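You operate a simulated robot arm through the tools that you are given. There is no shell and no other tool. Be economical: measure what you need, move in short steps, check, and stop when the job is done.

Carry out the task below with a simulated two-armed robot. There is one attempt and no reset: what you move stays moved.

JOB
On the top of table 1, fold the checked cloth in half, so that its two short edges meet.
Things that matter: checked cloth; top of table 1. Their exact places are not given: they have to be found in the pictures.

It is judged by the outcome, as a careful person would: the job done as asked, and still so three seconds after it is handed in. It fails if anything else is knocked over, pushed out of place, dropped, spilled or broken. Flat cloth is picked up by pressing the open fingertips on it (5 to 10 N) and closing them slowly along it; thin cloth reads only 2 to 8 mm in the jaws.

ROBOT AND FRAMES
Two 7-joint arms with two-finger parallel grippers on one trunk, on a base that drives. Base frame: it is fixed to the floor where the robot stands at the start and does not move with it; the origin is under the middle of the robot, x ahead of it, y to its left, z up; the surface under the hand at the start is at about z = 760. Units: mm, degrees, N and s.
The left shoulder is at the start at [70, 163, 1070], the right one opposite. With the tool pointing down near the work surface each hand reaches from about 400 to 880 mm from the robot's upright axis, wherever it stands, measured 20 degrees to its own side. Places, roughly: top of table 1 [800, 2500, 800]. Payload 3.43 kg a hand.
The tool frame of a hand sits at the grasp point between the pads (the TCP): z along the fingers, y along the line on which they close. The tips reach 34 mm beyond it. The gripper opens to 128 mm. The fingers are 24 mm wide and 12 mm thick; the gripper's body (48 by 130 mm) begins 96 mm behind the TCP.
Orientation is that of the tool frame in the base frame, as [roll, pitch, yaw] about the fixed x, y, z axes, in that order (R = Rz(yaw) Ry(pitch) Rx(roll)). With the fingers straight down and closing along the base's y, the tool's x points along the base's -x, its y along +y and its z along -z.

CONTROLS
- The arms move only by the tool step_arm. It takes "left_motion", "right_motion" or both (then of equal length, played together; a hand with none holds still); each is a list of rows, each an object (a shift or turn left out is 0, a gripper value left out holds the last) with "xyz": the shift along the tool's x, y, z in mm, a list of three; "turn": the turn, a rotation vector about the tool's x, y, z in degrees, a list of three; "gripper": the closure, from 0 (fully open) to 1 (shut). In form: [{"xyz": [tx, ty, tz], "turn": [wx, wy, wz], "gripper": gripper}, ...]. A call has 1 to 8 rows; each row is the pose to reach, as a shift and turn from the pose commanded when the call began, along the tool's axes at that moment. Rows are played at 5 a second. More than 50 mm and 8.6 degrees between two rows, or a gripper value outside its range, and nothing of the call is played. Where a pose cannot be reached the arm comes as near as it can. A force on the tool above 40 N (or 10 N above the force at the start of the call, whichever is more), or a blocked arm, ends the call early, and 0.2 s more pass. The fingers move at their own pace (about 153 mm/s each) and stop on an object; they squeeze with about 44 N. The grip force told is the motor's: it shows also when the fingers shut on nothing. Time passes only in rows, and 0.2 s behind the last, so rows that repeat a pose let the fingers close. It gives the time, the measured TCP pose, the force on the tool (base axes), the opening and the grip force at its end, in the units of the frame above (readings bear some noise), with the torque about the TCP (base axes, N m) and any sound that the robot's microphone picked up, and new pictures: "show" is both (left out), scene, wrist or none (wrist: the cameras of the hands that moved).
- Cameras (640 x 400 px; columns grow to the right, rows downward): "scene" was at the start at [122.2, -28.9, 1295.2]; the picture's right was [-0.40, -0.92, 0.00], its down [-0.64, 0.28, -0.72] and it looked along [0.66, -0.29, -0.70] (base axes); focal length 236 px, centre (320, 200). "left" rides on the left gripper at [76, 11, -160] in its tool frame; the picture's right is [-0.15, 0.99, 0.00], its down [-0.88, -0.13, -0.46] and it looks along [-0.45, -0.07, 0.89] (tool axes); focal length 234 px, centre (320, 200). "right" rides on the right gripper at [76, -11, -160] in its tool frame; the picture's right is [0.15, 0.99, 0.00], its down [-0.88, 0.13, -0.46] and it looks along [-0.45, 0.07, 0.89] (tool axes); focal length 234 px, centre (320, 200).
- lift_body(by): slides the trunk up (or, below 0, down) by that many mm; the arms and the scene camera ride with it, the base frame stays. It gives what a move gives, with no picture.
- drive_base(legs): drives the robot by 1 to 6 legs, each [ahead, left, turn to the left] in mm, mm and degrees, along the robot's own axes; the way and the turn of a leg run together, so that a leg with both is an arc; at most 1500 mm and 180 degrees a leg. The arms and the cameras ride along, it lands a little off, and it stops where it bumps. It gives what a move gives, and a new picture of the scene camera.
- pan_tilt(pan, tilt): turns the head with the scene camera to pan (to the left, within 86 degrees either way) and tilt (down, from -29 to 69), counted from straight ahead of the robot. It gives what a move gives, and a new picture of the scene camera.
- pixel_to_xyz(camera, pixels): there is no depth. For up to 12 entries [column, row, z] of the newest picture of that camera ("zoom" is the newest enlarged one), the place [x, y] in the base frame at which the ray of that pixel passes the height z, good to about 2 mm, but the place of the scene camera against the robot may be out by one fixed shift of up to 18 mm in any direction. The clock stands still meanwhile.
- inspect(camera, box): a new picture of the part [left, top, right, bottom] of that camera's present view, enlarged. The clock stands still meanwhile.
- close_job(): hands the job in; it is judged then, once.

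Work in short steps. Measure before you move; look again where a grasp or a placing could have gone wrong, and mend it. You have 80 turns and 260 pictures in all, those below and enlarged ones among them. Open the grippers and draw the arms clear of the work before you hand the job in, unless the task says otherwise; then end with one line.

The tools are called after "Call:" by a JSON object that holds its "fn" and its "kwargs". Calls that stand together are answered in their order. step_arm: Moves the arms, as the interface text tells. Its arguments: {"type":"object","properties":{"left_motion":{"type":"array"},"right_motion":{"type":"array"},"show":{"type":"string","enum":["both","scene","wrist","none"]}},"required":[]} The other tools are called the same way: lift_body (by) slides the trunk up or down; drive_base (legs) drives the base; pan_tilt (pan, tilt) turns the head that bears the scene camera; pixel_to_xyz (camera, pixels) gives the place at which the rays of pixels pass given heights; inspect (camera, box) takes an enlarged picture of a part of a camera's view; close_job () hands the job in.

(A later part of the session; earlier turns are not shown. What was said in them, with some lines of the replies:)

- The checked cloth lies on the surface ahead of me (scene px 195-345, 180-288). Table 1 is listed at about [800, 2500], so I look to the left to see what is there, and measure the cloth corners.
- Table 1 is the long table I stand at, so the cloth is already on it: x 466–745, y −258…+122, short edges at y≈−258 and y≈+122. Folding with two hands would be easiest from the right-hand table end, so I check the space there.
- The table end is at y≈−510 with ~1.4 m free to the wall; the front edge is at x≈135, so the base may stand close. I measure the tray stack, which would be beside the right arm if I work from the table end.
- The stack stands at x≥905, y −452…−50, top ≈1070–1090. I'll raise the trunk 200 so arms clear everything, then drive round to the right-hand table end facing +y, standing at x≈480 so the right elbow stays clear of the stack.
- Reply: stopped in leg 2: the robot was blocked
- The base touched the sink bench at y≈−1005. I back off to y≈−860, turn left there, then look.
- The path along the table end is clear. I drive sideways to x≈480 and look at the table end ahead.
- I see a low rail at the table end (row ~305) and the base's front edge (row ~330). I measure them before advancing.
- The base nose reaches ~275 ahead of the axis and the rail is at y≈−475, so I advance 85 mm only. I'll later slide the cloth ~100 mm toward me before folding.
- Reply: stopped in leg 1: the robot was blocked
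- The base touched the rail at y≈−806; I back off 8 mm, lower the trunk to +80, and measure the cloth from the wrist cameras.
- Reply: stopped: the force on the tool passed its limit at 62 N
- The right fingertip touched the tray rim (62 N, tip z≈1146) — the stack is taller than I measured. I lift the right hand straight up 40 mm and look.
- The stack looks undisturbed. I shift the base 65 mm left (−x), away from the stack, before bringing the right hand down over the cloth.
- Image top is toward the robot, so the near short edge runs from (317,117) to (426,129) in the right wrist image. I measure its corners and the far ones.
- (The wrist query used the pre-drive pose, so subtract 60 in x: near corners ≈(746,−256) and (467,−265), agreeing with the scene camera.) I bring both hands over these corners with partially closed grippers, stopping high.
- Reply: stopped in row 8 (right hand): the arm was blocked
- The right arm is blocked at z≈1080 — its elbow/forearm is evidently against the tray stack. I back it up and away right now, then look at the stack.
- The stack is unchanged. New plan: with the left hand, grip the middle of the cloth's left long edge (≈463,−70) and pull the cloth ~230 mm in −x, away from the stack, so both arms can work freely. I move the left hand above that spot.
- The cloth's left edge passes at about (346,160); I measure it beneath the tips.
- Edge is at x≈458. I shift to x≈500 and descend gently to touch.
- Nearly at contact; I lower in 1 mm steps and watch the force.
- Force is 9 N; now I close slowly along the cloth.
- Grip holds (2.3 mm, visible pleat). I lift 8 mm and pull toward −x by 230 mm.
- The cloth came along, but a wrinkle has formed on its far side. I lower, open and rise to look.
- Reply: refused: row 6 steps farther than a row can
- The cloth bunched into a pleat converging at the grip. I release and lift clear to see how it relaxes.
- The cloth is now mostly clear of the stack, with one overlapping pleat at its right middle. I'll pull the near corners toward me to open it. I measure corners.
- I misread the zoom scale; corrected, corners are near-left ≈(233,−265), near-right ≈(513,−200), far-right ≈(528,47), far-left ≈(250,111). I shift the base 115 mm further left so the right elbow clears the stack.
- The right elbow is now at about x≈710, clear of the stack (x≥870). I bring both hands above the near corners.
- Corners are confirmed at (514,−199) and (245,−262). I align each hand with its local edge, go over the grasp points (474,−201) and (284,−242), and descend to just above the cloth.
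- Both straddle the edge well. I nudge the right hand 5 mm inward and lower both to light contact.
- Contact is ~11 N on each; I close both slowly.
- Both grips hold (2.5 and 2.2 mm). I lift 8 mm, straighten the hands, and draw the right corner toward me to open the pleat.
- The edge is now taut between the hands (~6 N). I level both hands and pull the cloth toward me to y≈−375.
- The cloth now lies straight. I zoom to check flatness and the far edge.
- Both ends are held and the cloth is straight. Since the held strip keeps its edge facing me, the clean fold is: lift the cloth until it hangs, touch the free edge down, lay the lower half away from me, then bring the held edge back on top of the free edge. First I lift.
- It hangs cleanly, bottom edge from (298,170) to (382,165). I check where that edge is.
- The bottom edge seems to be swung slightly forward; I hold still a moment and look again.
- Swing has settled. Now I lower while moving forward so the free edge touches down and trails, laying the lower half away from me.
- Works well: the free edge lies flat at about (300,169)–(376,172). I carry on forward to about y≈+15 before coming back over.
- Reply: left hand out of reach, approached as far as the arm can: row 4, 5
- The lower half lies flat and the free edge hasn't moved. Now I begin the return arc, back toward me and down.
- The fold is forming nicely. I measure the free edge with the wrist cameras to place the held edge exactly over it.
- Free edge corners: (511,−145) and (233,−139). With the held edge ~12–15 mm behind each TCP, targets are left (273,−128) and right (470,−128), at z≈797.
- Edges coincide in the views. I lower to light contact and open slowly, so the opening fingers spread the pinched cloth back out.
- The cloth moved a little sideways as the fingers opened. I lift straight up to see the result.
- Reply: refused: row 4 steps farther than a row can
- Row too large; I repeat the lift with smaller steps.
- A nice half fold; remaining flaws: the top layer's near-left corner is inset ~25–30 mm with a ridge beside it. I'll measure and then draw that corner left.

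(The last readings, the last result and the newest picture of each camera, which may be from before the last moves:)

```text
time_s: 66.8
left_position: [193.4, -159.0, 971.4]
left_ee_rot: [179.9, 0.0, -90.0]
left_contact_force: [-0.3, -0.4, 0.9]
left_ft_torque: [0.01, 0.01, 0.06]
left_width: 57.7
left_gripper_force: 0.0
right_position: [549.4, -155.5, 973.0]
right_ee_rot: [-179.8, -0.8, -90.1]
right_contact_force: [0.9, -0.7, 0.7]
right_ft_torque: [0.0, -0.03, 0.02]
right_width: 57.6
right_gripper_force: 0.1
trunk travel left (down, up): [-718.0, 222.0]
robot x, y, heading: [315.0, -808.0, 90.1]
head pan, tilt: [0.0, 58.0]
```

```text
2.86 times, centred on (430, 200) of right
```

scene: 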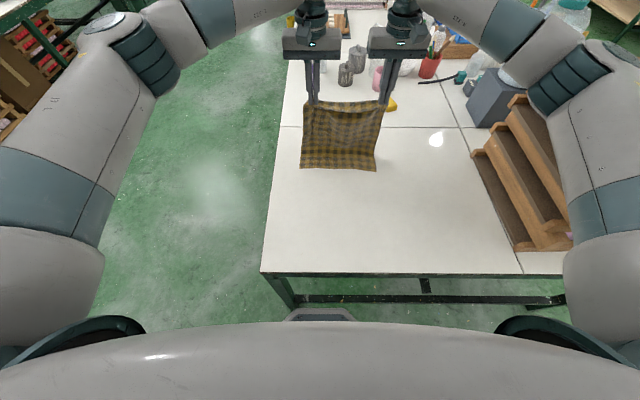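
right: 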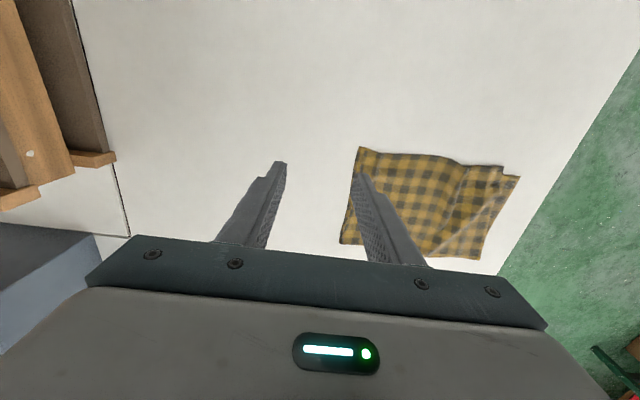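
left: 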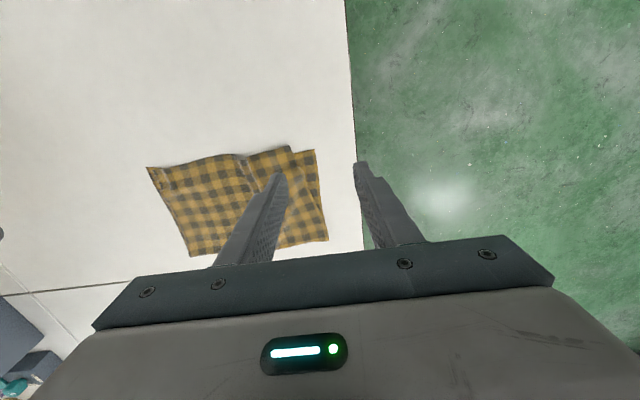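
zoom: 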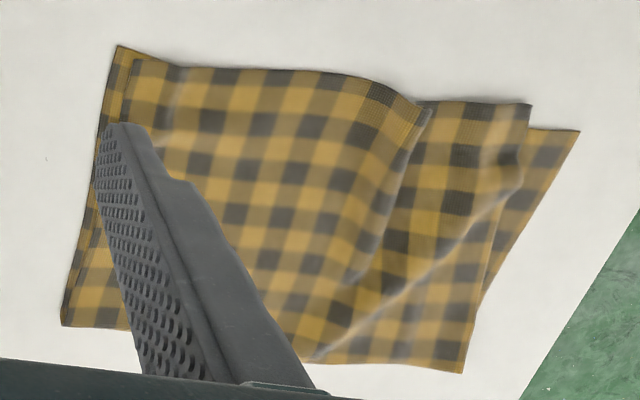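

Bottom near-left corner is (203,−137), top's is (243,−153). I'll pinch only the top layer near that corner at (272,−141) with a small opening, and shift it −38 mm in x, +10 in y.

Call:
{"fn": "step_arm", "kwargs": {"left_motion": [{"xyz": [-5, -35, 10], "gripper": 0.69}, {"xyz": [-12, -65, 40]}, {"xyz": [-18, -79, 80]}, {"xyz": [-18, -79, 120]}, {"xyz": [-18, -79, 150]}, {"xyz": [-18, -79, 167]}], "show": "wrist"}}

```text
time_s: 68.2
left_position: [272.8, -141.3, 803.0]
left_ee_rot: [179.9, -0.1, -89.9]
left_contact_force: [-0.4, 0.8, -0.4]
left_ft_torque: [0.0, -0.01, 0.01]
left_width: 39.7
left_gripper_force: 0.1
right_position: [548.7, -153.8, 971.7]
right_ee_rot: [-179.9, -1.0, -90.3]
right_contact_force: [0.3, 0.1, 0.2]
right_ft_torque: [0.0, 0.0, -0.01]
right_width: 57.8
right_gripper_force: 0.0
trunk travel left (down, up): [-718.0, 222.0]
robot x, y, heading: [312.7, -806.7, 90.3]
head pan, tilt: [0.0, 58.0]
```

left: 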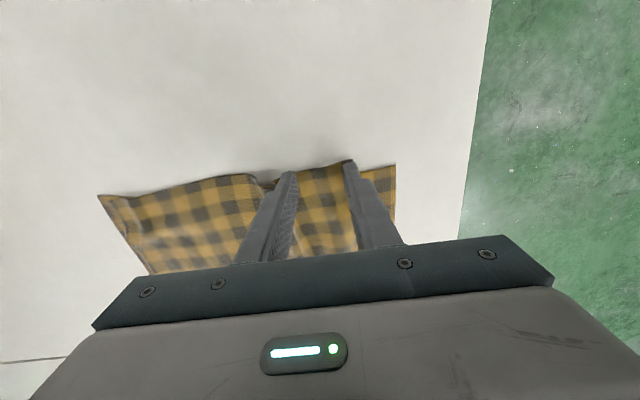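

Well placed: between the ridge and the top layer's corner. I press lightly and close slowly.

Call:
{"fn": "step_arm", "kwargs": {"left_motion": [{"xyz": [0, -3, 3]}, {"xyz": [0, -3, 5]}, {"xyz": [0, -3, 6]}, {"xyz": [0, -3, 6], "gripper": 0.76}, {"xyz": [0, -3, 6], "gripper": 0.84}, {"xyz": [0, -3, 6], "gripper": 0.92}, {"xyz": [0, -3, 6], "gripper": 1.0}, {"xyz": [0, -3, 6], "gripper": 1.0}], "show": "wrist"}}

```text
time_s: 70.0
left_position: [274.1, -142.8, 796.9]
left_ee_rot: [-180.0, 0.0, -90.0]
left_contact_force: [-0.5, 0.6, 5.3]
left_ft_torque: [0.06, 0.07, -0.02]
left_width: 2.6
left_gripper_force: 37.7
right_position: [549.3, -155.0, 972.1]
right_ee_rot: [-179.8, -0.9, -90.2]
right_contact_force: [0.6, 0.5, 0.1]
right_ft_torque: [0.01, 0.01, 0.02]
right_width: 57.6
right_gripper_force: 0.0
trunk travel left (down, up): [-718.0, 222.0]
robot x, y, heading: [315.4, -810.0, 90.3]
head pan, tilt: [0.0, 58.0]
```

left: 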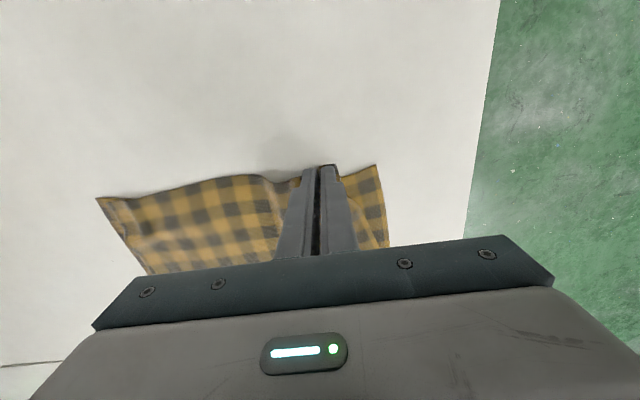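

Gripped (2.6 mm). I lift 25 mm to see whether only the top layer comes up.

Call:
{"fn": "step_arm", "kwargs": {"left_motion": [{"xyz": [0, 0, -12]}, {"xyz": [-5, 0, -25]}], "show": "none"}}

Call:
{"fn": "inspect", "kwargs": {"camera": "left", "box": [80, 120, 420, 280]}}

Call:
{"fn": "inspect", "kwargs": {"camera": "right", "box": [320, 130, 540, 270]}}

```text
time_s: 70.6
left_position: [274.3, -137.4, 822.5]
left_ee_rot: [180.0, -0.1, -90.0]
left_contact_force: [0.5, 0.3, 0.0]
left_ft_torque: [0.01, 0.01, 0.01]
left_width: 2.9
left_gripper_force: 37.3
right_position: [549.1, -154.5, 971.9]
right_ee_rot: [-179.8, -1.0, -90.3]
right_contact_force: [-0.6, -0.1, -0.2]
right_ft_torque: [-0.03, 0.0, 0.01]
right_width: 57.6
right_gripper_force: 0.0
trunk travel left (down, up): [-718.0, 222.0]
robot x, y, heading: [313.0, -808.9, 90.5]
head pan, tilt: [0.0, 58.0]
```

```text
1.88 times, centred on (250, 200) of left
```

zoom: 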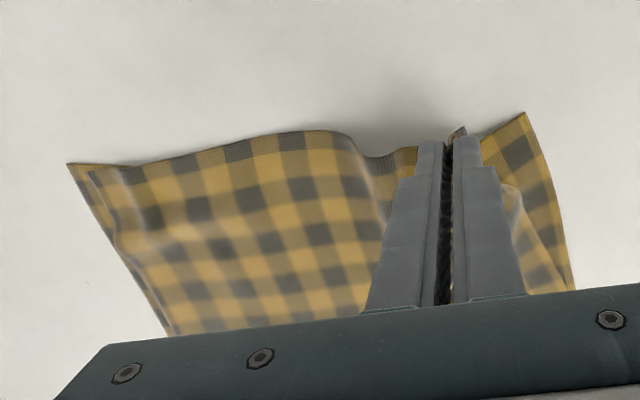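

```text
2.86 times, centred on (430, 200) of right
```

zoom: 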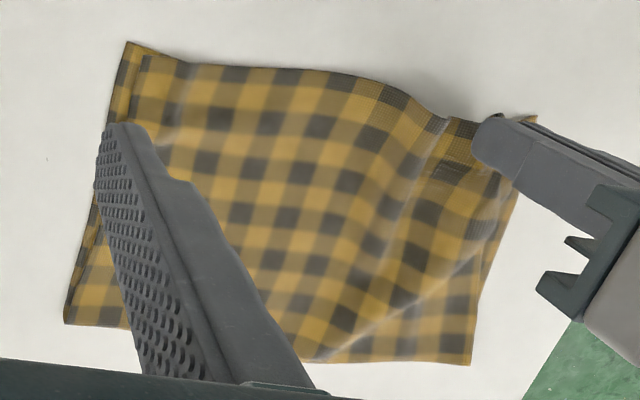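

It seems both layers are pinched. I put it back down and release without pressing, then lift away to look.

Call:
{"fn": "step_arm", "kwargs": {"left_motion": [{"xyz": [5, 0, 12]}, {"xyz": [5, 0, 24]}, {"xyz": [5, 0, 23], "gripper": 0.92}, {"xyz": [5, 0, 22], "gripper": 0.82}, {"xyz": [5, 0, 20], "gripper": 0.72}, {"xyz": [5, 0, 0], "gripper": 0.72}, {"xyz": [5, 0, -40]}, {"xyz": [5, 20, -85]}], "show": "none"}}

Call:
{"fn": "step_arm", "kwargs": {"left_motion": [{"xyz": [20, 30, -30]}, {"xyz": [40, 60, -60]}], "show": "wrist"}}

Call:
{"fn": "inspect", "kwargs": {"camera": "right", "box": [320, 130, 540, 270]}}

```text
time_s: 72.4
left_position: [255.4, -143.4, 907.1]
left_ee_rot: [-179.9, -0.1, -90.0]
left_contact_force: [0.2, -0.1, -0.5]
left_ft_torque: [0.02, -0.01, 0.03]
left_width: 35.8
left_gripper_force: 0.2
right_position: [548.9, -154.9, 972.1]
right_ee_rot: [-179.8, -0.8, -90.2]
right_contact_force: [-0.8, 0.8, -0.1]
right_ft_torque: [-0.01, -0.01, 0.01]
right_width: 57.6
right_gripper_force: 0.1
trunk travel left (down, up): [-718.0, 222.0]
robot x, y, heading: [310.8, -811.6, 90.2]
head pan, tilt: [0.0, 58.0]
```

```text
time_s: 73.0
left_position: [194.2, -181.4, 969.0]
left_ee_rot: [-180.0, 0.0, -90.0]
left_contact_force: [0.4, -0.2, 0.0]
left_ft_torque: [0.03, -0.01, -0.01]
left_width: 35.9
left_gripper_force: 0.2
right_position: [547.9, -155.5, 972.8]
right_ee_rot: [-179.8, -0.9, -90.2]
right_contact_force: [0.3, -0.5, -1.0]
right_ft_torque: [-0.01, -0.03, 0.01]
right_width: 57.4
right_gripper_force: 0.2
trunk travel left (down, up): [-718.0, 222.0]
robot x, y, heading: [309.5, -810.2, 90.3]
head pan, tilt: [0.0, 58.0]
```

left: 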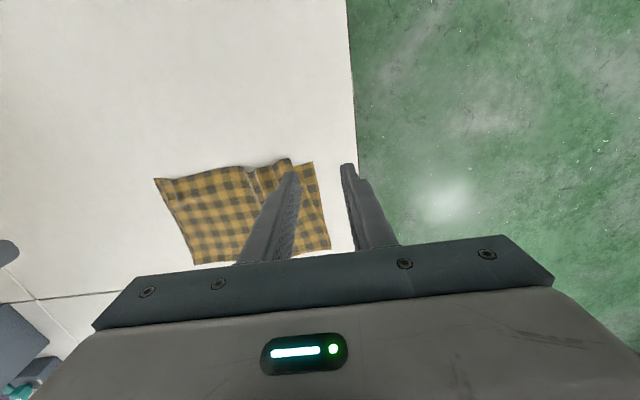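

```text
2.86 times, centred on (430, 200) of right
```

zoom: 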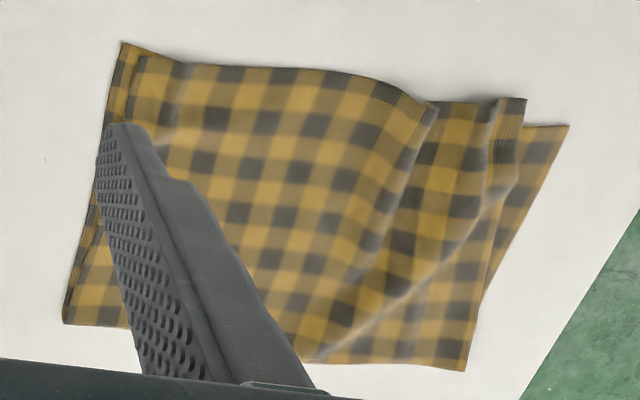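

Back to nearly the same state. The main ridge (zoom (425,110) down to (370,270)) is top layer only, so I'll pinch that ridge above the bottom layer. I measure it.

Call:
{"fn": "pixel_to_xyz", "kwargs": {"camera": "zoom", "pixels": [[435, 103, 762], [400, 88, 775], [418, 140, 772], [392, 215, 770], [527, 98, 764], [569, 125, 762], [495, 110, 766], [120, 42, 762], [140, 57, 763]]}}

Call:
{"fn": "inspect", "kwargs": {"camera": "scene", "box": [270, 110, 410, 200]}}

```text
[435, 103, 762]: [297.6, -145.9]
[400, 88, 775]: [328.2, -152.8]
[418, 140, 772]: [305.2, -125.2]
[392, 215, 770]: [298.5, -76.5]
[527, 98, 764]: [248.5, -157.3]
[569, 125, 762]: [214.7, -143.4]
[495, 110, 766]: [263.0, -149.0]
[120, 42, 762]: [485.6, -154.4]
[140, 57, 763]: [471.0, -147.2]
```

```text
4.44 times, centred on (340, 155) of scene
```

zoom: 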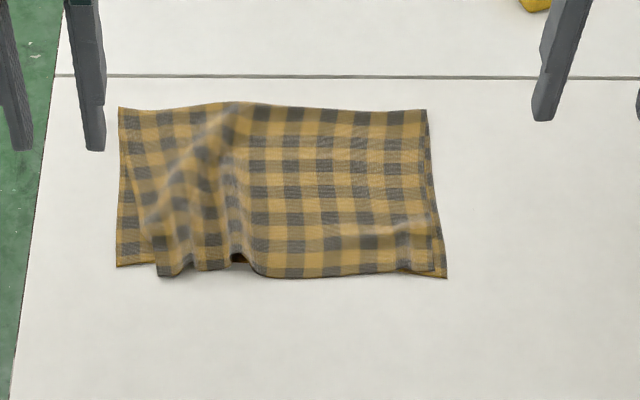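

There's a small top-layer-only ridge at (263,−149) near the corner, left by my pinch. I'll grip just that ridge with tips slightly above the bottom layer.

Call:
{"fn": "step_arm", "kwargs": {"left_motion": [{"xyz": [-10, -35, 10], "gripper": 0.74}, {"xyz": [-25, -60, 40]}, {"xyz": [-35, -70, 80]}, {"xyz": [-35, -70, 120]}, {"xyz": [-35, -70, 148]}, {"xyz": [-35, -70, 164]}], "show": "wrist"}}

Call:
{"fn": "inspect", "kwargs": {"camera": "right", "box": [400, 130, 560, 230]}}

```text
time_s: 74.4
left_position: [264.5, -147.9, 803.3]
left_ee_rot: [179.9, -0.1, -89.9]
left_contact_force: [0.9, 0.1, -0.2]
left_ft_torque: [-0.01, 0.0, 0.01]
left_width: 33.4
left_gripper_force: 0.0
right_position: [549.5, -153.9, 971.2]
right_ee_rot: [-179.8, -1.0, -90.3]
right_contact_force: [-1.1, 0.8, -0.1]
right_ft_torque: [-0.02, -0.03, 0.0]
right_width: 57.6
right_gripper_force: 0.1
trunk travel left (down, up): [-718.0, 222.0]
robot x, y, heading: [313.6, -806.6, 90.3]
head pan, tilt: [0.0, 58.0]
```

left: 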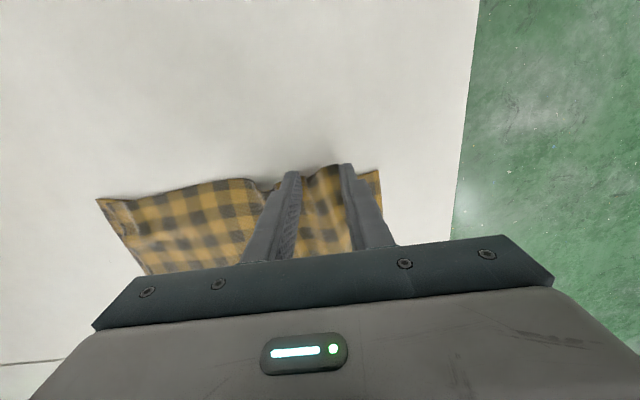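

```text
4.00 times, centred on (480, 180) of right
```

zoom: 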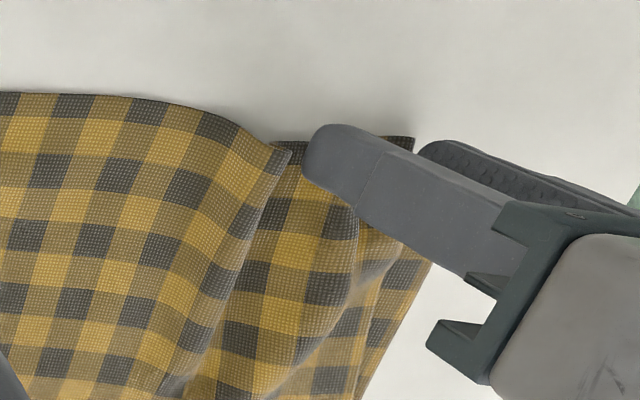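

Positioned around the small ridge. I lower 4 mm (not pressing) and close slowly.

Call:
{"fn": "step_arm", "kwargs": {"left_motion": [{"xyz": [0, 0, 4]}, {"xyz": [0, 0, 4.5], "gripper": 0.8}, {"xyz": [0, 0, 4.5], "gripper": 0.87}, {"xyz": [0, 0, 4.5], "gripper": 0.94}, {"xyz": [0, 0, 4.5], "gripper": 1.0}, {"xyz": [0, 0, 4.5], "gripper": 1.0}], "show": "wrist"}}

Call:
{"fn": "inspect", "kwargs": {"camera": "right", "box": [400, 130, 560, 230]}}

```text
time_s: 75.8
left_position: [264.1, -146.5, 797.2]
left_ee_rot: [-180.0, -0.1, -90.0]
left_contact_force: [0.3, 0.2, 0.1]
left_ft_torque: [0.01, 0.01, -0.02]
left_width: 2.6
left_gripper_force: 37.2
right_position: [548.5, -153.9, 971.2]
right_ee_rot: [-179.8, -1.0, -90.3]
right_contact_force: [0.3, -0.2, 0.2]
right_ft_torque: [-0.01, -0.01, -0.02]
right_width: 57.2
right_gripper_force: 0.1
trunk travel left (down, up): [-718.0, 222.0]
robot x, y, heading: [314.6, -806.5, 90.6]
head pan, tilt: [0.0, 58.0]
```

left: 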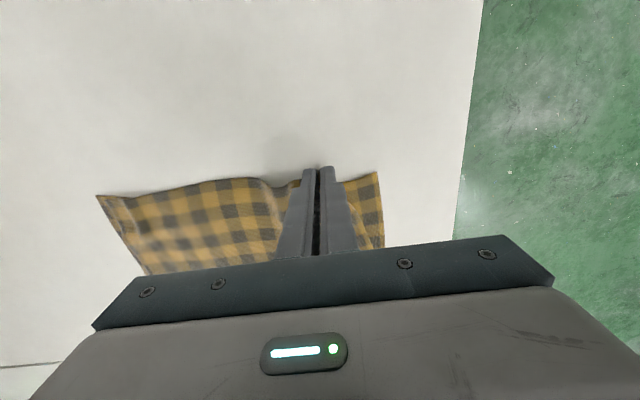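

```text
4.00 times, centred on (480, 180) of right
```

zoom: 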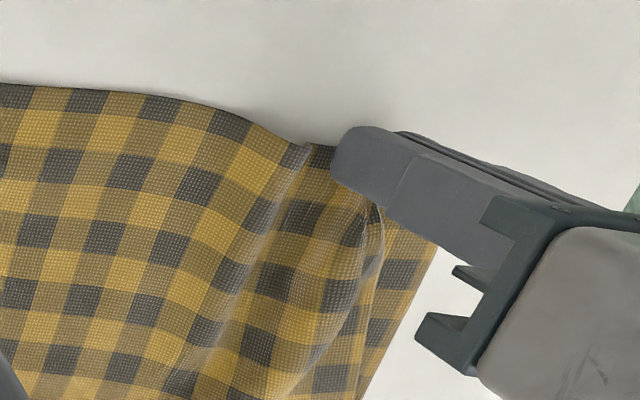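

Gripped with no pressing; bottom corner barely moved. I raise 8 mm and draw the corner −38 mm in x and +10 in y, then check.

Call:
{"fn": "step_arm", "kwargs": {"left_motion": [{"xyz": [0, 0, -10]}, {"xyz": [-4, 10, -12]}, {"xyz": [-8, 20, -12]}, {"xyz": [-10, 30, -10]}, {"xyz": [-10, 38, -6]}, {"xyz": [-10, 38, -3]}], "show": "wrist"}}

Call:
{"fn": "inspect", "kwargs": {"camera": "right", "box": [320, 130, 540, 270]}}

```text
time_s: 77.2
left_position: [227.2, -136.8, 801.8]
left_ee_rot: [179.8, -0.2, -90.0]
left_contact_force: [0.6, -0.3, -0.8]
left_ft_torque: [0.02, 0.0, 0.01]
left_width: 2.6
left_gripper_force: 37.7
right_position: [549.6, -154.1, 971.2]
right_ee_rot: [-179.7, -1.0, -90.2]
right_contact_force: [-0.4, -0.3, -0.2]
right_ft_torque: [0.04, 0.03, 0.04]
right_width: 57.6
right_gripper_force: 0.1
trunk travel left (down, up): [-718.0, 222.0]
robot x, y, heading: [311.6, -810.5, 90.1]
head pan, tilt: [0.0, 58.0]
```

left: 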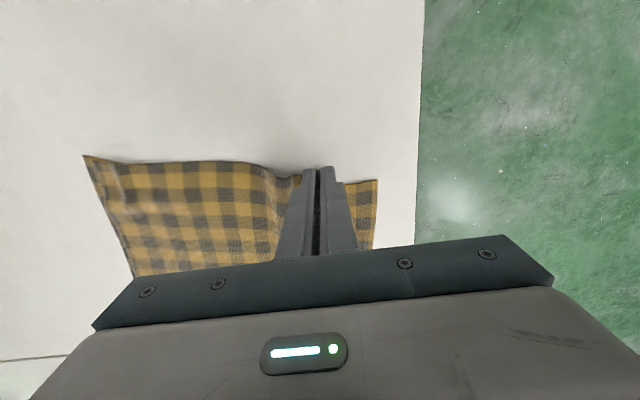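

```text
2.86 times, centred on (430, 200) of right
```

zoom: 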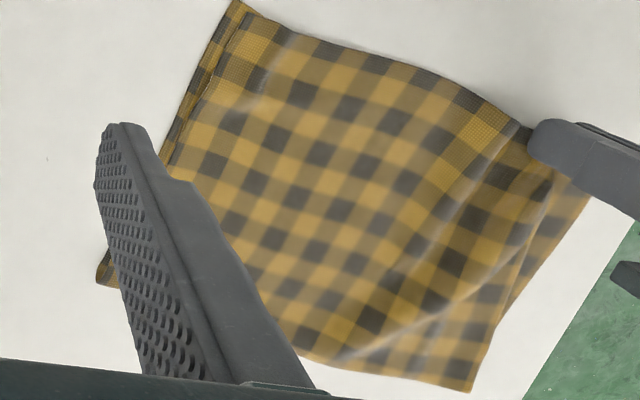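

Both layers followed (the whole cloth turned slightly), so that ridge held both. I release here; next I'll pin both layers with the right fingertips right of the main ridge and slide only the top corner with closed left fingertips.

Call:
{"fn": "step_arm", "kwargs": {"left_motion": [{"xyz": [0, 0, 3]}, {"xyz": [0, 0, 2], "gripper": 0.9}, {"xyz": [0, 0, 1], "gripper": 0.8}, {"xyz": [0, 0, -20], "gripper": 0.8}, {"xyz": [0, 0, -60]}, {"xyz": [0, 0, -100]}, {"xyz": [30, 20, -130]}, {"xyz": [50, 45, -160], "gripper": 1.0}], "show": "none"}}

Call:
{"fn": "inspect", "kwargs": {"camera": "left", "box": [130, 120, 350, 260]}}

Call:
{"fn": "inspect", "kwargs": {"camera": "right", "box": [320, 130, 540, 270]}}

```text
time_s: 79.0
left_position: [182.4, -187.1, 960.6]
left_ee_rot: [179.9, 0.1, -90.0]
left_contact_force: [-0.7, -0.4, 0.4]
left_ft_torque: [0.03, -0.02, 0.0]
left_width: 0.0
left_gripper_force: 33.1
right_position: [547.6, -156.0, 972.7]
right_ee_rot: [-179.8, -0.8, -90.1]
right_contact_force: [-0.8, -0.7, 0.8]
right_ft_torque: [-0.01, -0.06, 0.0]
right_width: 57.8
right_gripper_force: 0.0
trunk travel left (down, up): [-718.0, 222.0]
robot x, y, heading: [312.9, -810.2, 90.5]
head pan, tilt: [0.0, 58.0]
```

```text
2.86 times, centred on (240, 190) of left
```

zoom: 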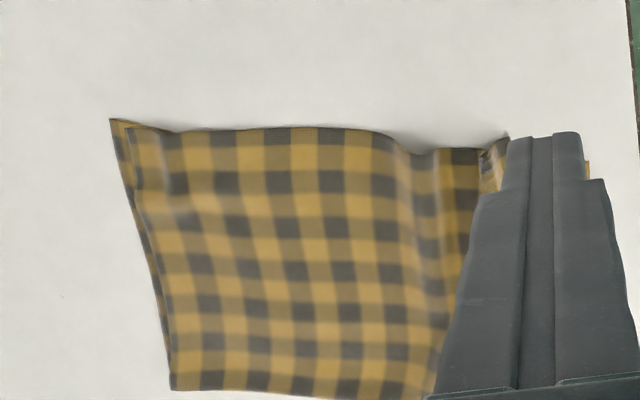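

```text
2.86 times, centred on (430, 200) of right
```

zoom: 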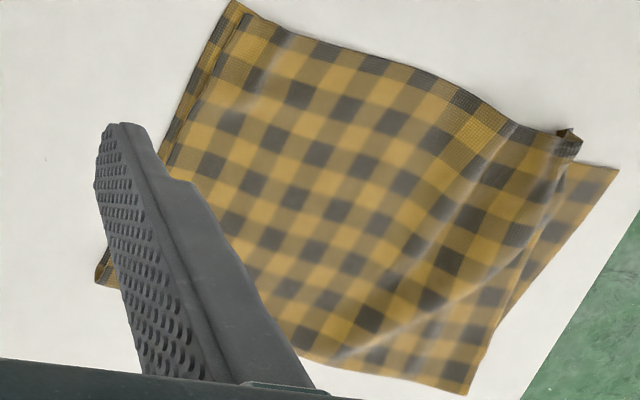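

Call:
{"fn": "pixel_to_xyz", "kwargs": {"camera": "zoom", "pixels": [[619, 168, 762], [582, 145, 768], [560, 132, 770], [237, 0, 762], [248, 13, 763], [510, 125, 772], [470, 95, 766], [466, 393, 763], [98, 283, 763], [400, 150, 763]]}}

Call:
{"fn": "inspect", "kwargs": {"camera": "scene", "box": [270, 110, 410, 200]}}

```text
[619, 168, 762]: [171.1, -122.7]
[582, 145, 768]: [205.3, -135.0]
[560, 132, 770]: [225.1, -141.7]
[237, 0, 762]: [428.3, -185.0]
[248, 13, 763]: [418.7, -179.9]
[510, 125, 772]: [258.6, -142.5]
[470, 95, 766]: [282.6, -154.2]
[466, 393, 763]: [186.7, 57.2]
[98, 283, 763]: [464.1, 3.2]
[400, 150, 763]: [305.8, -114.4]
```

```text
4.44 times, centred on (340, 155) of scene
```

zoom: 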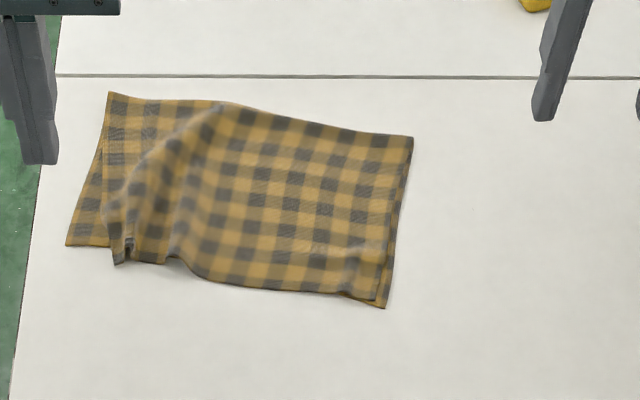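

I place the right fingertips (closed) above (385,−110) and the left ones above (232,−118) on the top layer's corner.

Call:
{"fn": "step_arm", "kwargs": {"left_motion": [{"xyz": [-20, -10, 20], "gripper": 1.0}, {"xyz": [-40, -25, 50]}, {"xyz": [-60, -40, 85]}, {"xyz": [-69, -50, 120]}, {"xyz": [-69, -50, 145]}, {"xyz": [-69, -50, 156]}], "right_motion": [{"xyz": [-5, 40, 5], "gripper": 1.0}, {"xyz": [-15, 80, 20]}, {"xyz": [-25, 115, 50]}, {"xyz": [-35, 145, 88]}, {"xyz": [-46, 163, 130]}, {"xyz": [-46, 163, 168]}], "show": "wrist"}}

```text
time_s: 80.4
left_position: [232.0, -117.4, 804.8]
left_ee_rot: [179.9, 0.0, -90.1]
left_contact_force: [0.4, 0.7, -0.3]
left_ft_torque: [-0.01, -0.02, -0.04]
left_width: 0.4
left_gripper_force: 32.9
right_position: [389.2, -109.8, 801.6]
right_ee_rot: [-180.0, -0.9, -90.2]
right_contact_force: [0.1, 0.5, 0.1]
right_ft_torque: [-0.02, 0.03, -0.02]
right_width: 0.1
right_gripper_force: 32.8
trunk travel left (down, up): [-718.0, 222.0]
robot x, y, heading: [317.2, -811.7, 90.5]
head pan, tilt: [0.0, 58.0]
```

right: 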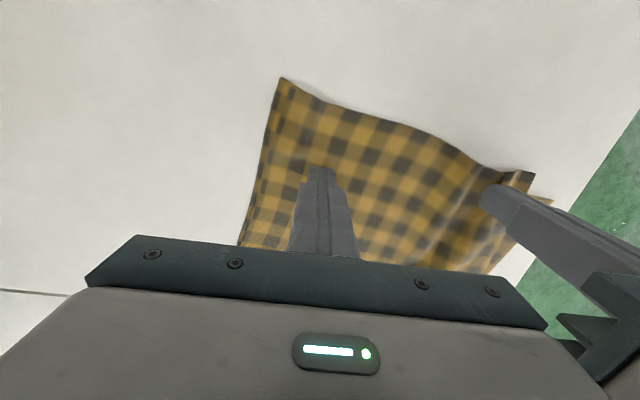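
left: 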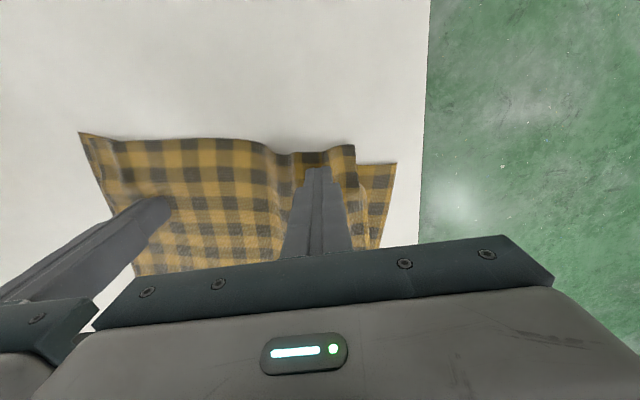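

Well placed. I press the right hand firmly and the left lightly.

Call:
{"fn": "step_arm", "kwargs": {"left_motion": [{"xyz": [0, 0, 3]}, {"xyz": [0, 0, 6]}, {"xyz": [0, 0, 8.5]}, {"xyz": [0, 0, 9]}], "right_motion": [{"xyz": [0, 0, 4]}, {"xyz": [0, 0, 6]}, {"xyz": [0, 0, 7.5]}, {"xyz": [0, 0, 9]}], "show": "none"}}

```text
time_s: 81.4
left_position: [232.5, -118.4, 798.3]
left_ee_rot: [-179.9, 0.0, -90.0]
left_contact_force: [-1.2, 0.5, 1.8]
left_ft_torque: [0.02, 0.03, 0.0]
left_width: 0.1
left_gripper_force: 33.1
right_position: [387.0, -111.5, 795.5]
right_ee_rot: [-179.9, -0.8, -90.2]
right_contact_force: [1.4, -0.9, 12.0]
right_ft_torque: [0.02, 0.0, 0.0]
right_width: 0.0
right_gripper_force: 33.1
trunk travel left (down, up): [-718.0, 222.0]
robot x, y, heading: [309.6, -813.1, 90.5]
head pan, tilt: [0.0, 58.0]
```

Right 12 N, left ~2 N. I add 1 mm on the left, a little on the right, and slide the corner left and slightly forward.

Call:
{"fn": "step_arm", "kwargs": {"left_motion": [{"xyz": [0, 0, 1.2]}, {"xyz": [-3, 10, 1.2]}, {"xyz": [-6, 20, 1.2]}, {"xyz": [-9, 30, 1.2]}, {"xyz": [-12, 38, 1.2]}, {"xyz": [-12, 38, 1.2]}], "right_motion": [{"xyz": [0, 0, 1.5]}, {"xyz": [0, 0, 1.5]}, {"xyz": [0, 0, 1.5]}, {"xyz": [0, 0, 1.5]}, {"xyz": [0, 0, 1.5]}, {"xyz": [0, 0, 1.5]}], "show": "wrist"}}

```text
time_s: 82.8
left_position: [195.4, -108.0, 798.1]
left_ee_rot: [-180.0, 0.1, -89.7]
left_contact_force: [2.8, -0.3, 3.7]
left_ft_torque: [-0.05, -0.13, -0.01]
left_width: 0.0
left_gripper_force: 33.0
right_position: [387.8, -111.1, 796.1]
right_ee_rot: [-179.9, -0.7, -90.2]
right_contact_force: [0.8, 7.1, 31.4]
right_ft_torque: [0.37, 0.0, -0.05]
right_width: 0.1
right_gripper_force: 32.3
trunk travel left (down, up): [-718.0, 222.0]
robot x, y, heading: [309.9, -808.5, 90.4]
head pan, tilt: [0.0, 58.0]
```

right: 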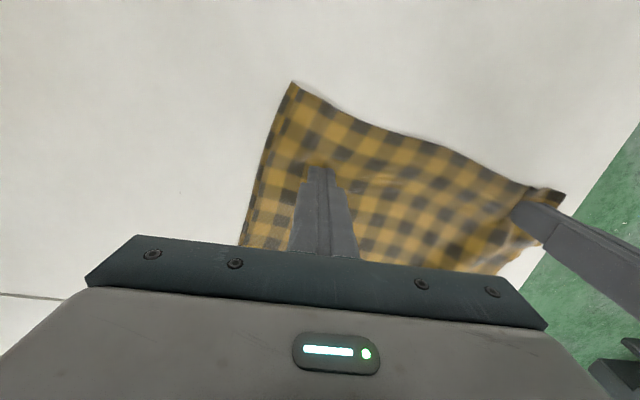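
left: 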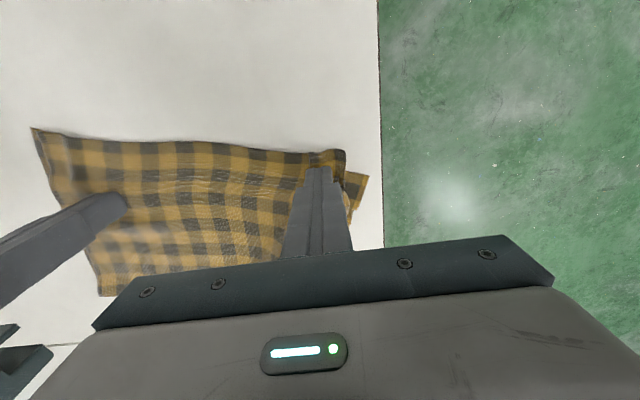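

The top corner slid over the bottom corner and the ridge is gone. I lift both hands straight up and apart to inspect.

Call:
{"fn": "step_arm", "kwargs": {"left_motion": [{"xyz": [0, 0, -20]}, {"xyz": [0, 0, -60]}, {"xyz": [0, 0, -100]}, {"xyz": [10, 20, -140]}, {"xyz": [20, 45, -170]}], "right_motion": [{"xyz": [0, 0, -20]}, {"xyz": [0, 0, -60]}, {"xyz": [0, 0, -100]}, {"xyz": [10, -25, -140]}, {"xyz": [20, -60, -170]}], "show": "none"}}

Call:
{"fn": "inspect", "kwargs": {"camera": "scene", "box": [260, 110, 400, 200]}}

Call:
{"fn": "inspect", "kwargs": {"camera": "right", "box": [280, 110, 560, 290]}}

```text
time_s: 84.0
left_position: [149.8, -128.0, 967.2]
left_ee_rot: [179.9, 0.1, -90.0]
left_contact_force: [-0.4, -1.0, 0.4]
left_ft_torque: [0.05, 0.03, -0.02]
left_width: 0.3
left_gripper_force: 33.6
right_position: [446.5, -128.5, 963.0]
right_ee_rot: [-179.9, -0.9, -90.0]
right_contact_force: [0.2, -0.1, 0.7]
right_ft_torque: [0.03, -0.01, -0.02]
right_width: 0.3
right_gripper_force: 32.8
trunk travel left (down, up): [-718.0, 222.0]
robot x, y, heading: [312.3, -808.0, 90.6]
head pan, tilt: [0.0, 58.0]
```

```text
4.44 times, centred on (330, 155) of scene
```

zoom: 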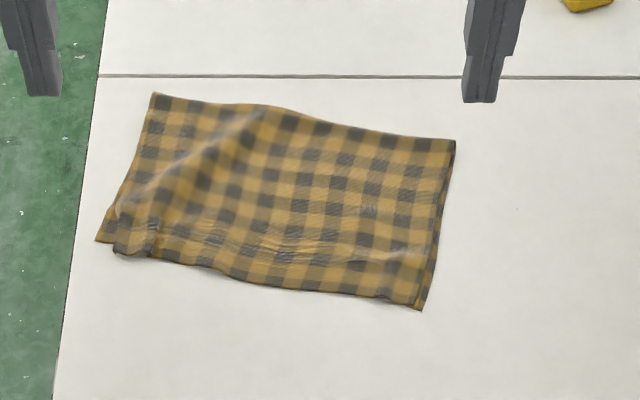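

```text
2.22 times, centred on (420, 200) of right
```

zoom: 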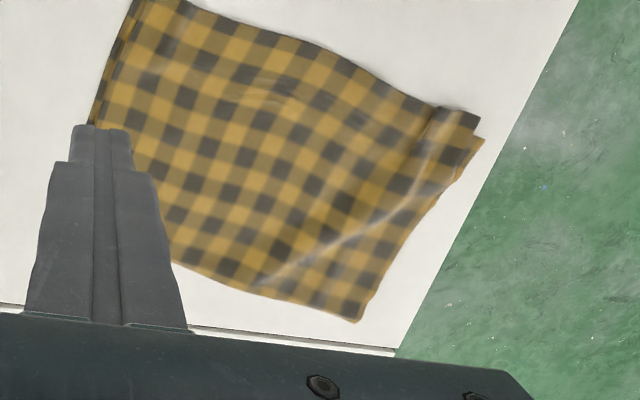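

Much better. Remaining offset at the left corner is ~15–20 mm; I measure it.

Call:
{"fn": "pixel_to_xyz", "kwargs": {"camera": "zoom", "pixels": [[484, 138, 762], [480, 113, 765], [476, 130, 764], [432, 104, 768], [360, 66, 764], [355, 322, 762], [250, 283, 764], [135, 3, 762]]}}

Call:
{"fn": "inspect", "kwargs": {"camera": "left", "box": [60, 110, 340, 290]}}

Call:
{"fn": "pixel_to_xyz", "kwargs": {"camera": "scene", "pixels": [[279.4, 164.5, 762], [283, 167, 764], [352.8, 179.8, 762]]}}

```text
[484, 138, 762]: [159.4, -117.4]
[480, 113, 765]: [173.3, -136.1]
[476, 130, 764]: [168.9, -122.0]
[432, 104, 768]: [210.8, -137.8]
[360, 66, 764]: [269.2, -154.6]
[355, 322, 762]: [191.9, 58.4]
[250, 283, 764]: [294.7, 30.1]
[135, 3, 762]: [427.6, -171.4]
```

```text
2.22 times, centred on (200, 200) of left
```

zoom: 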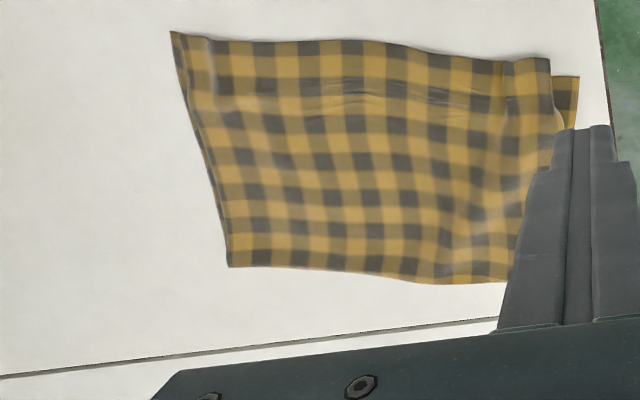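

```text
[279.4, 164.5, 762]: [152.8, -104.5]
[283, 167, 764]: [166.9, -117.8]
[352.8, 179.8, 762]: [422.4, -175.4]
```

Top corner is at (173,−136), bottom at (159,−117): I repeat the pin-and-slide with a shift of (−14,+19). First I come down just above.

Call:
{"fn": "step_arm", "kwargs": {"left_motion": [{"xyz": [-5, -30, 20]}, {"xyz": [-16, -55, 60]}, {"xyz": [-16, -55, 105]}, {"xyz": [-16, -55, 145]}, {"xyz": [-16, -55, 163]}, {"xyz": [-16, -55, 168]}, {"xyz": [-16, -55, 171]}, {"xyz": [-16, -55, 172]}], "right_motion": [{"xyz": [-8, 30, 20]}, {"xyz": [-17, 60, 58]}, {"xyz": [-17, 60, 100]}, {"xyz": [-17, 60, 140]}, {"xyz": [-17, 60, 160]}, {"xyz": [-17, 60, 165]}, {"xyz": [-17, 60, 168]}, {"xyz": [-17, 60, 170]}], "show": "wrist"}}

```text
time_s: 85.8
left_position: [203.1, -111.0, 797.8]
left_ee_rot: [-179.9, 0.2, -90.0]
left_contact_force: [-3.6, 1.6, 17.8]
left_ft_torque: [-0.03, 0.08, -0.01]
left_width: 0.0
left_gripper_force: 32.6
right_position: [387.7, -113.4, 794.7]
right_ee_rot: [-179.9, -0.7, -90.2]
right_contact_force: [3.9, 1.2, 13.5]
right_ft_torque: [0.1, -0.08, -0.02]
right_width: 0.0
right_gripper_force: 33.1
trunk travel left (down, up): [-718.0, 222.0]
robot x, y, heading: [312.3, -812.0, 90.4]
head pan, tilt: [0.0, 58.0]
```

right: 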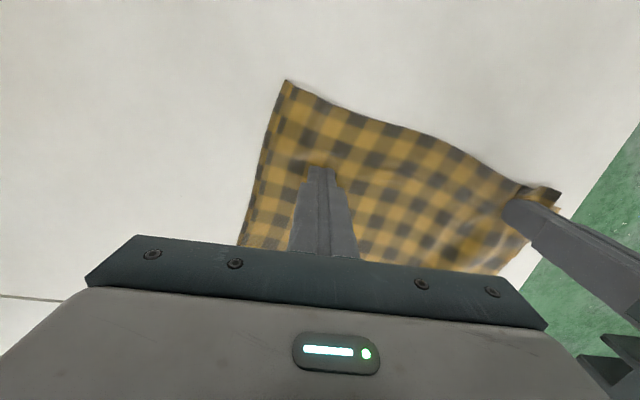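
left: 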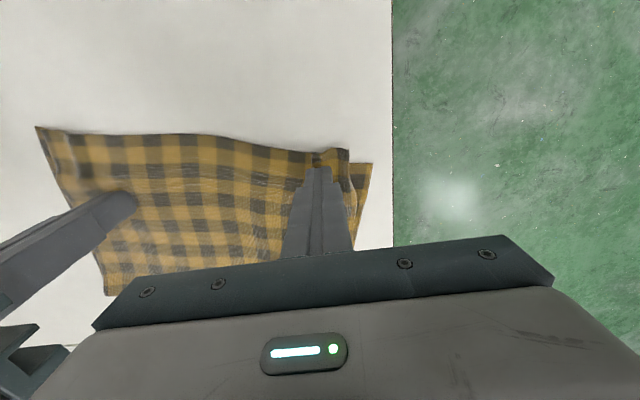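

The left pushes 18 N, too much; I ease it by 2.5 mm and then slide.

Call:
{"fn": "step_arm", "kwargs": {"left_motion": [{"xyz": [0, 0, -2.5]}, {"xyz": [-5, 4, -2.5]}, {"xyz": [-10, 8, -2.3]}, {"xyz": [-15, 11, -2.2]}, {"xyz": [-20, 14, -2]}], "show": "wrist"}}

```text
time_s: 87.0
left_position: [190.7, -91.6, 796.1]
left_ee_rot: [179.9, 0.1, -90.0]
left_contact_force: [2.8, -2.1, 5.5]
left_ft_torque: [-0.16, -0.15, 0.02]
left_width: 0.0
left_gripper_force: 32.6
right_position: [387.5, -114.4, 795.8]
right_ee_rot: [-179.9, -0.6, -90.2]
right_contact_force: [1.5, 6.2, 30.1]
right_ft_torque: [0.37, -0.03, -0.07]
right_width: 0.1
right_gripper_force: 33.1
trunk travel left (down, up): [-718.0, 222.0]
robot x, y, heading: [310.9, -812.0, 90.4]
head pan, tilt: [0.0, 58.0]
```

left: 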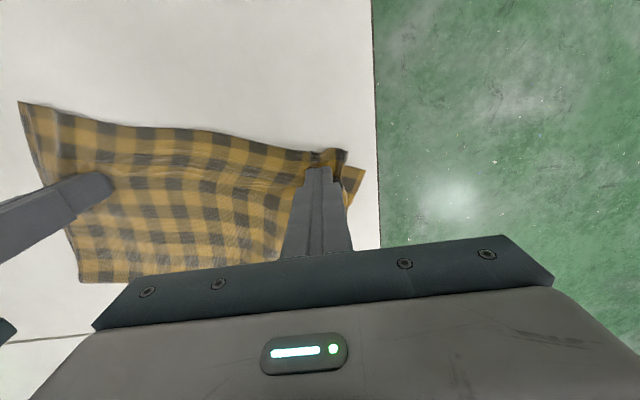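

I lift both to look at the result.

Call:
{"fn": "step_arm", "kwargs": {"left_motion": [{"xyz": [0, 0, -20]}, {"xyz": [0, 0, -60]}, {"xyz": [0, 0, -100]}, {"xyz": [15, 20, -140]}, {"xyz": [45, 50, -160]}], "right_motion": [{"xyz": [0, 0, -20]}, {"xyz": [0, 0, -60]}, {"xyz": [0, 0, -100]}, {"xyz": [15, -25, -140]}, {"xyz": [45, -60, -160]}], "show": "none"}}

Call:
{"fn": "inspect", "kwargs": {"camera": "scene", "box": [260, 110, 400, 200]}}

Call:
{"fn": "inspect", "kwargs": {"camera": "right", "box": [280, 110, 560, 290]}}

Call:
{"fn": "inspect", "kwargs": {"camera": "left", "box": [60, 110, 340, 290]}}

```text
refused: row 5 steps farther than a row can; nothing moved
```

```text
4.44 times, centred on (330, 155) of scene
```

zoom: 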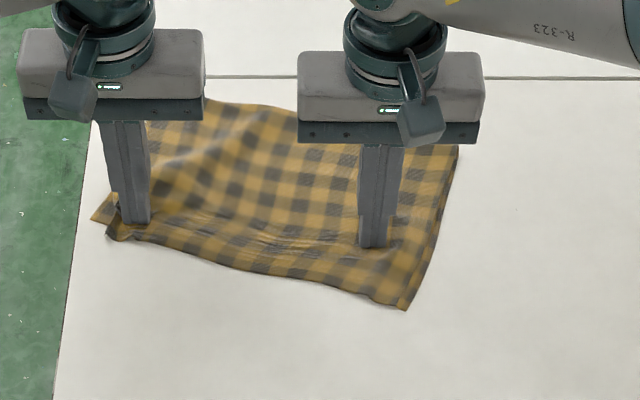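

```text
2.22 times, centred on (420, 200) of right
```

zoom: 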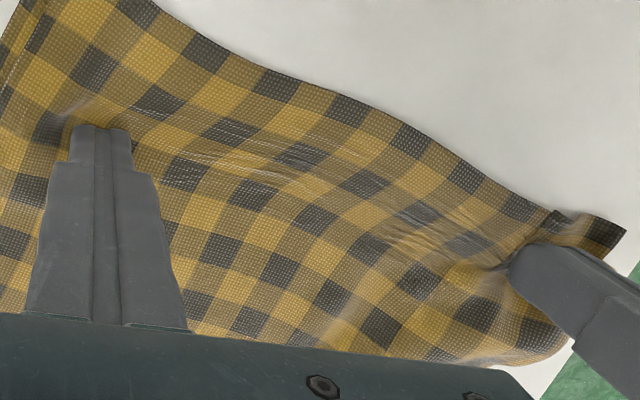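

```text
2.22 times, centred on (200, 200) of left
```

zoom: 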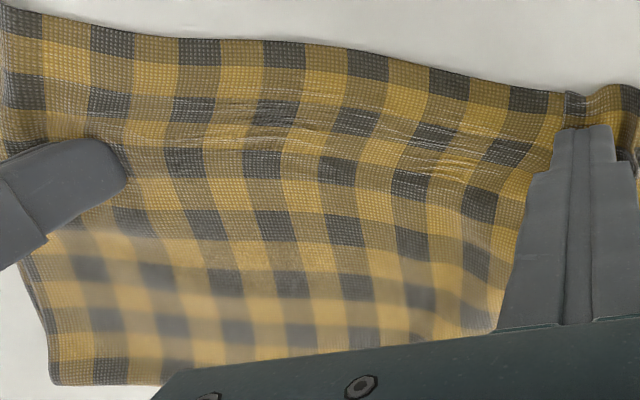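

Row too long; I repeat the lift with shorter rows.

Call:
{"fn": "step_arm", "kwargs": {"left_motion": [{"xyz": [0, 0, -20]}, {"xyz": [0, 0, -60]}, {"xyz": [0, 0, -100]}, {"xyz": [15, 20, -135]}, {"xyz": [35, 45, -155]}], "right_motion": [{"xyz": [0, 0, -20]}, {"xyz": [0, 0, -60]}, {"xyz": [0, 0, -100]}, {"xyz": [15, -20, -135]}, {"xyz": [35, -50, -155]}], "show": "none"}}

Call:
{"fn": "inspect", "kwargs": {"camera": "scene", "box": [260, 110, 400, 200]}}

Call:
{"fn": "inspect", "kwargs": {"camera": "left", "box": [60, 110, 340, 290]}}

Call:
{"fn": "inspect", "kwargs": {"camera": "right", "box": [280, 110, 560, 290]}}

```text
time_s: 88.2
left_position: [144.1, -125.1, 949.6]
left_ee_rot: [-180.0, -0.1, -90.0]
left_contact_force: [-0.5, -1.2, 0.8]
left_ft_torque: [0.06, 0.0, -0.02]
left_width: 0.0
left_gripper_force: 32.9
right_position: [436.6, -148.8, 948.0]
right_ee_rot: [-179.8, -0.9, -90.1]
right_contact_force: [-0.4, -0.1, 0.0]
right_ft_torque: [0.03, 0.02, 0.05]
right_width: 0.0
right_gripper_force: 33.7
trunk travel left (down, up): [-718.0, 222.0]
robot x, y, heading: [310.8, -809.1, 90.3]
head pan, tilt: [0.0, 58.0]
```

```text
4.44 times, centred on (330, 155) of scene
```

zoom: 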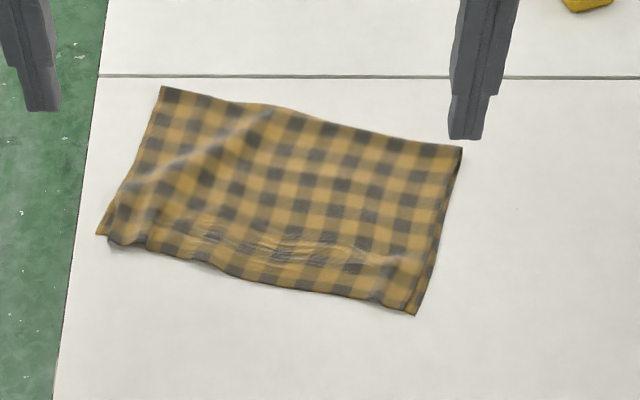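

```text
2.22 times, centred on (200, 200) of left
```

zoom: 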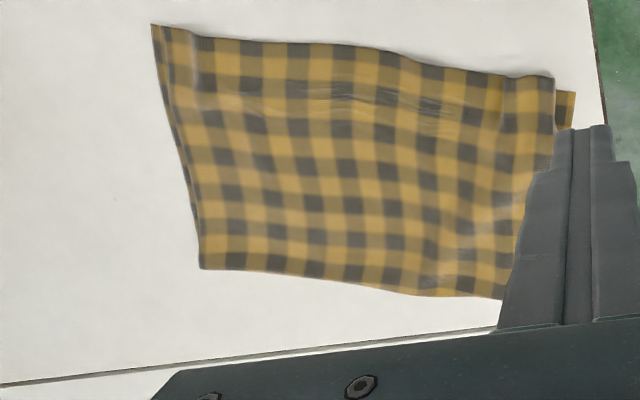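

```text
2.22 times, centred on (420, 200) of right
```

zoom: 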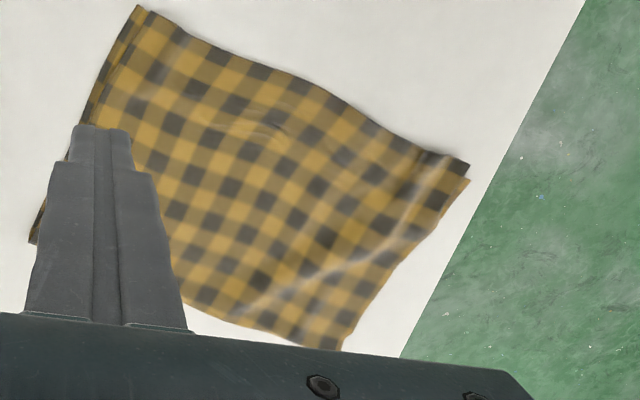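

The short edges now meet within about 10 mm and the fold lies flat. I open the grippers, raise the arms clear, and take a last look around.

Call:
{"fn": "step_arm", "kwargs": {"left_motion": [{"xyz": [10, 0, -40], "gripper": 0.5}, {"xyz": [40, 0, -75], "gripper": 0}, {"xyz": [75, 0, -105]}, {"xyz": [110, 0, -130]}, {"xyz": [110, 0, -130]}], "right_motion": [{"xyz": [10, 0, -40], "gripper": 0.5}, {"xyz": [40, 0, -75], "gripper": 0}, {"xyz": [75, 0, -105]}, {"xyz": [110, 0, -130]}, {"xyz": [110, 0, -130]}], "show": "none"}}

Call:
{"fn": "pan_tilt", "kwargs": {"pan": -15, "tilt": 50}}

```text
time_s: 89.4
left_position: [144.7, -233.5, 1079.1]
left_ee_rot: [179.8, -0.2, -89.9]
left_contact_force: [0.5, 0.7, 0.6]
left_ft_torque: [-0.06, 0.0, 0.0]
left_width: 128.1
left_gripper_force: 0.2
right_position: [436.9, -253.2, 1079.1]
right_ee_rot: [-179.8, -1.1, -90.3]
right_contact_force: [-0.5, 0.5, 0.6]
right_ft_torque: [-0.04, -0.01, 0.01]
right_width: 128.0
right_gripper_force: 0.0
trunk travel left (down, up): [-718.0, 222.0]
robot x, y, heading: [309.6, -811.4, 90.4]
head pan, tilt: [0.0, 58.0]
```

```text
time_s: 90.2
left_position: [145.5, -234.6, 1080.1]
left_ee_rot: [180.0, -0.1, -90.0]
left_contact_force: [-0.3, 0.4, 0.2]
left_ft_torque: [-0.03, 0.02, 0.0]
left_width: 127.9
left_gripper_force: 0.1
right_position: [435.5, -253.7, 1080.7]
right_ee_rot: [-179.8, -1.0, -90.2]
right_contact_force: [0.9, -0.1, 0.5]
right_ft_torque: [-0.01, 0.05, -0.01]
right_width: 128.1
right_gripper_force: 0.0
trunk travel left (down, up): [-718.0, 222.0]
robot x, y, heading: [313.6, -810.6, 90.3]
head pan, tilt: [-15.0, 50.0]
```

scene: 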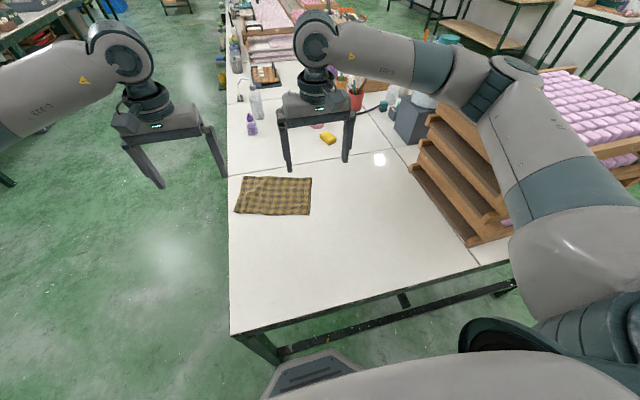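

The cloth lies folded on table 1, the soap, cups and tray stack look undisturbed, and the hands are open and clear. I hand the job in.

Call:
{"fn": "close_job", "kwargs": {}}

```text
The job is handed in.
```

The checked cloth is folded in half on table 1, its short edges meeting to within about 10 mm at the left corner; I slid it about 250–300 mm from where it lay, and although the right arm bumped the tray stack twice, nothing looks displaced.
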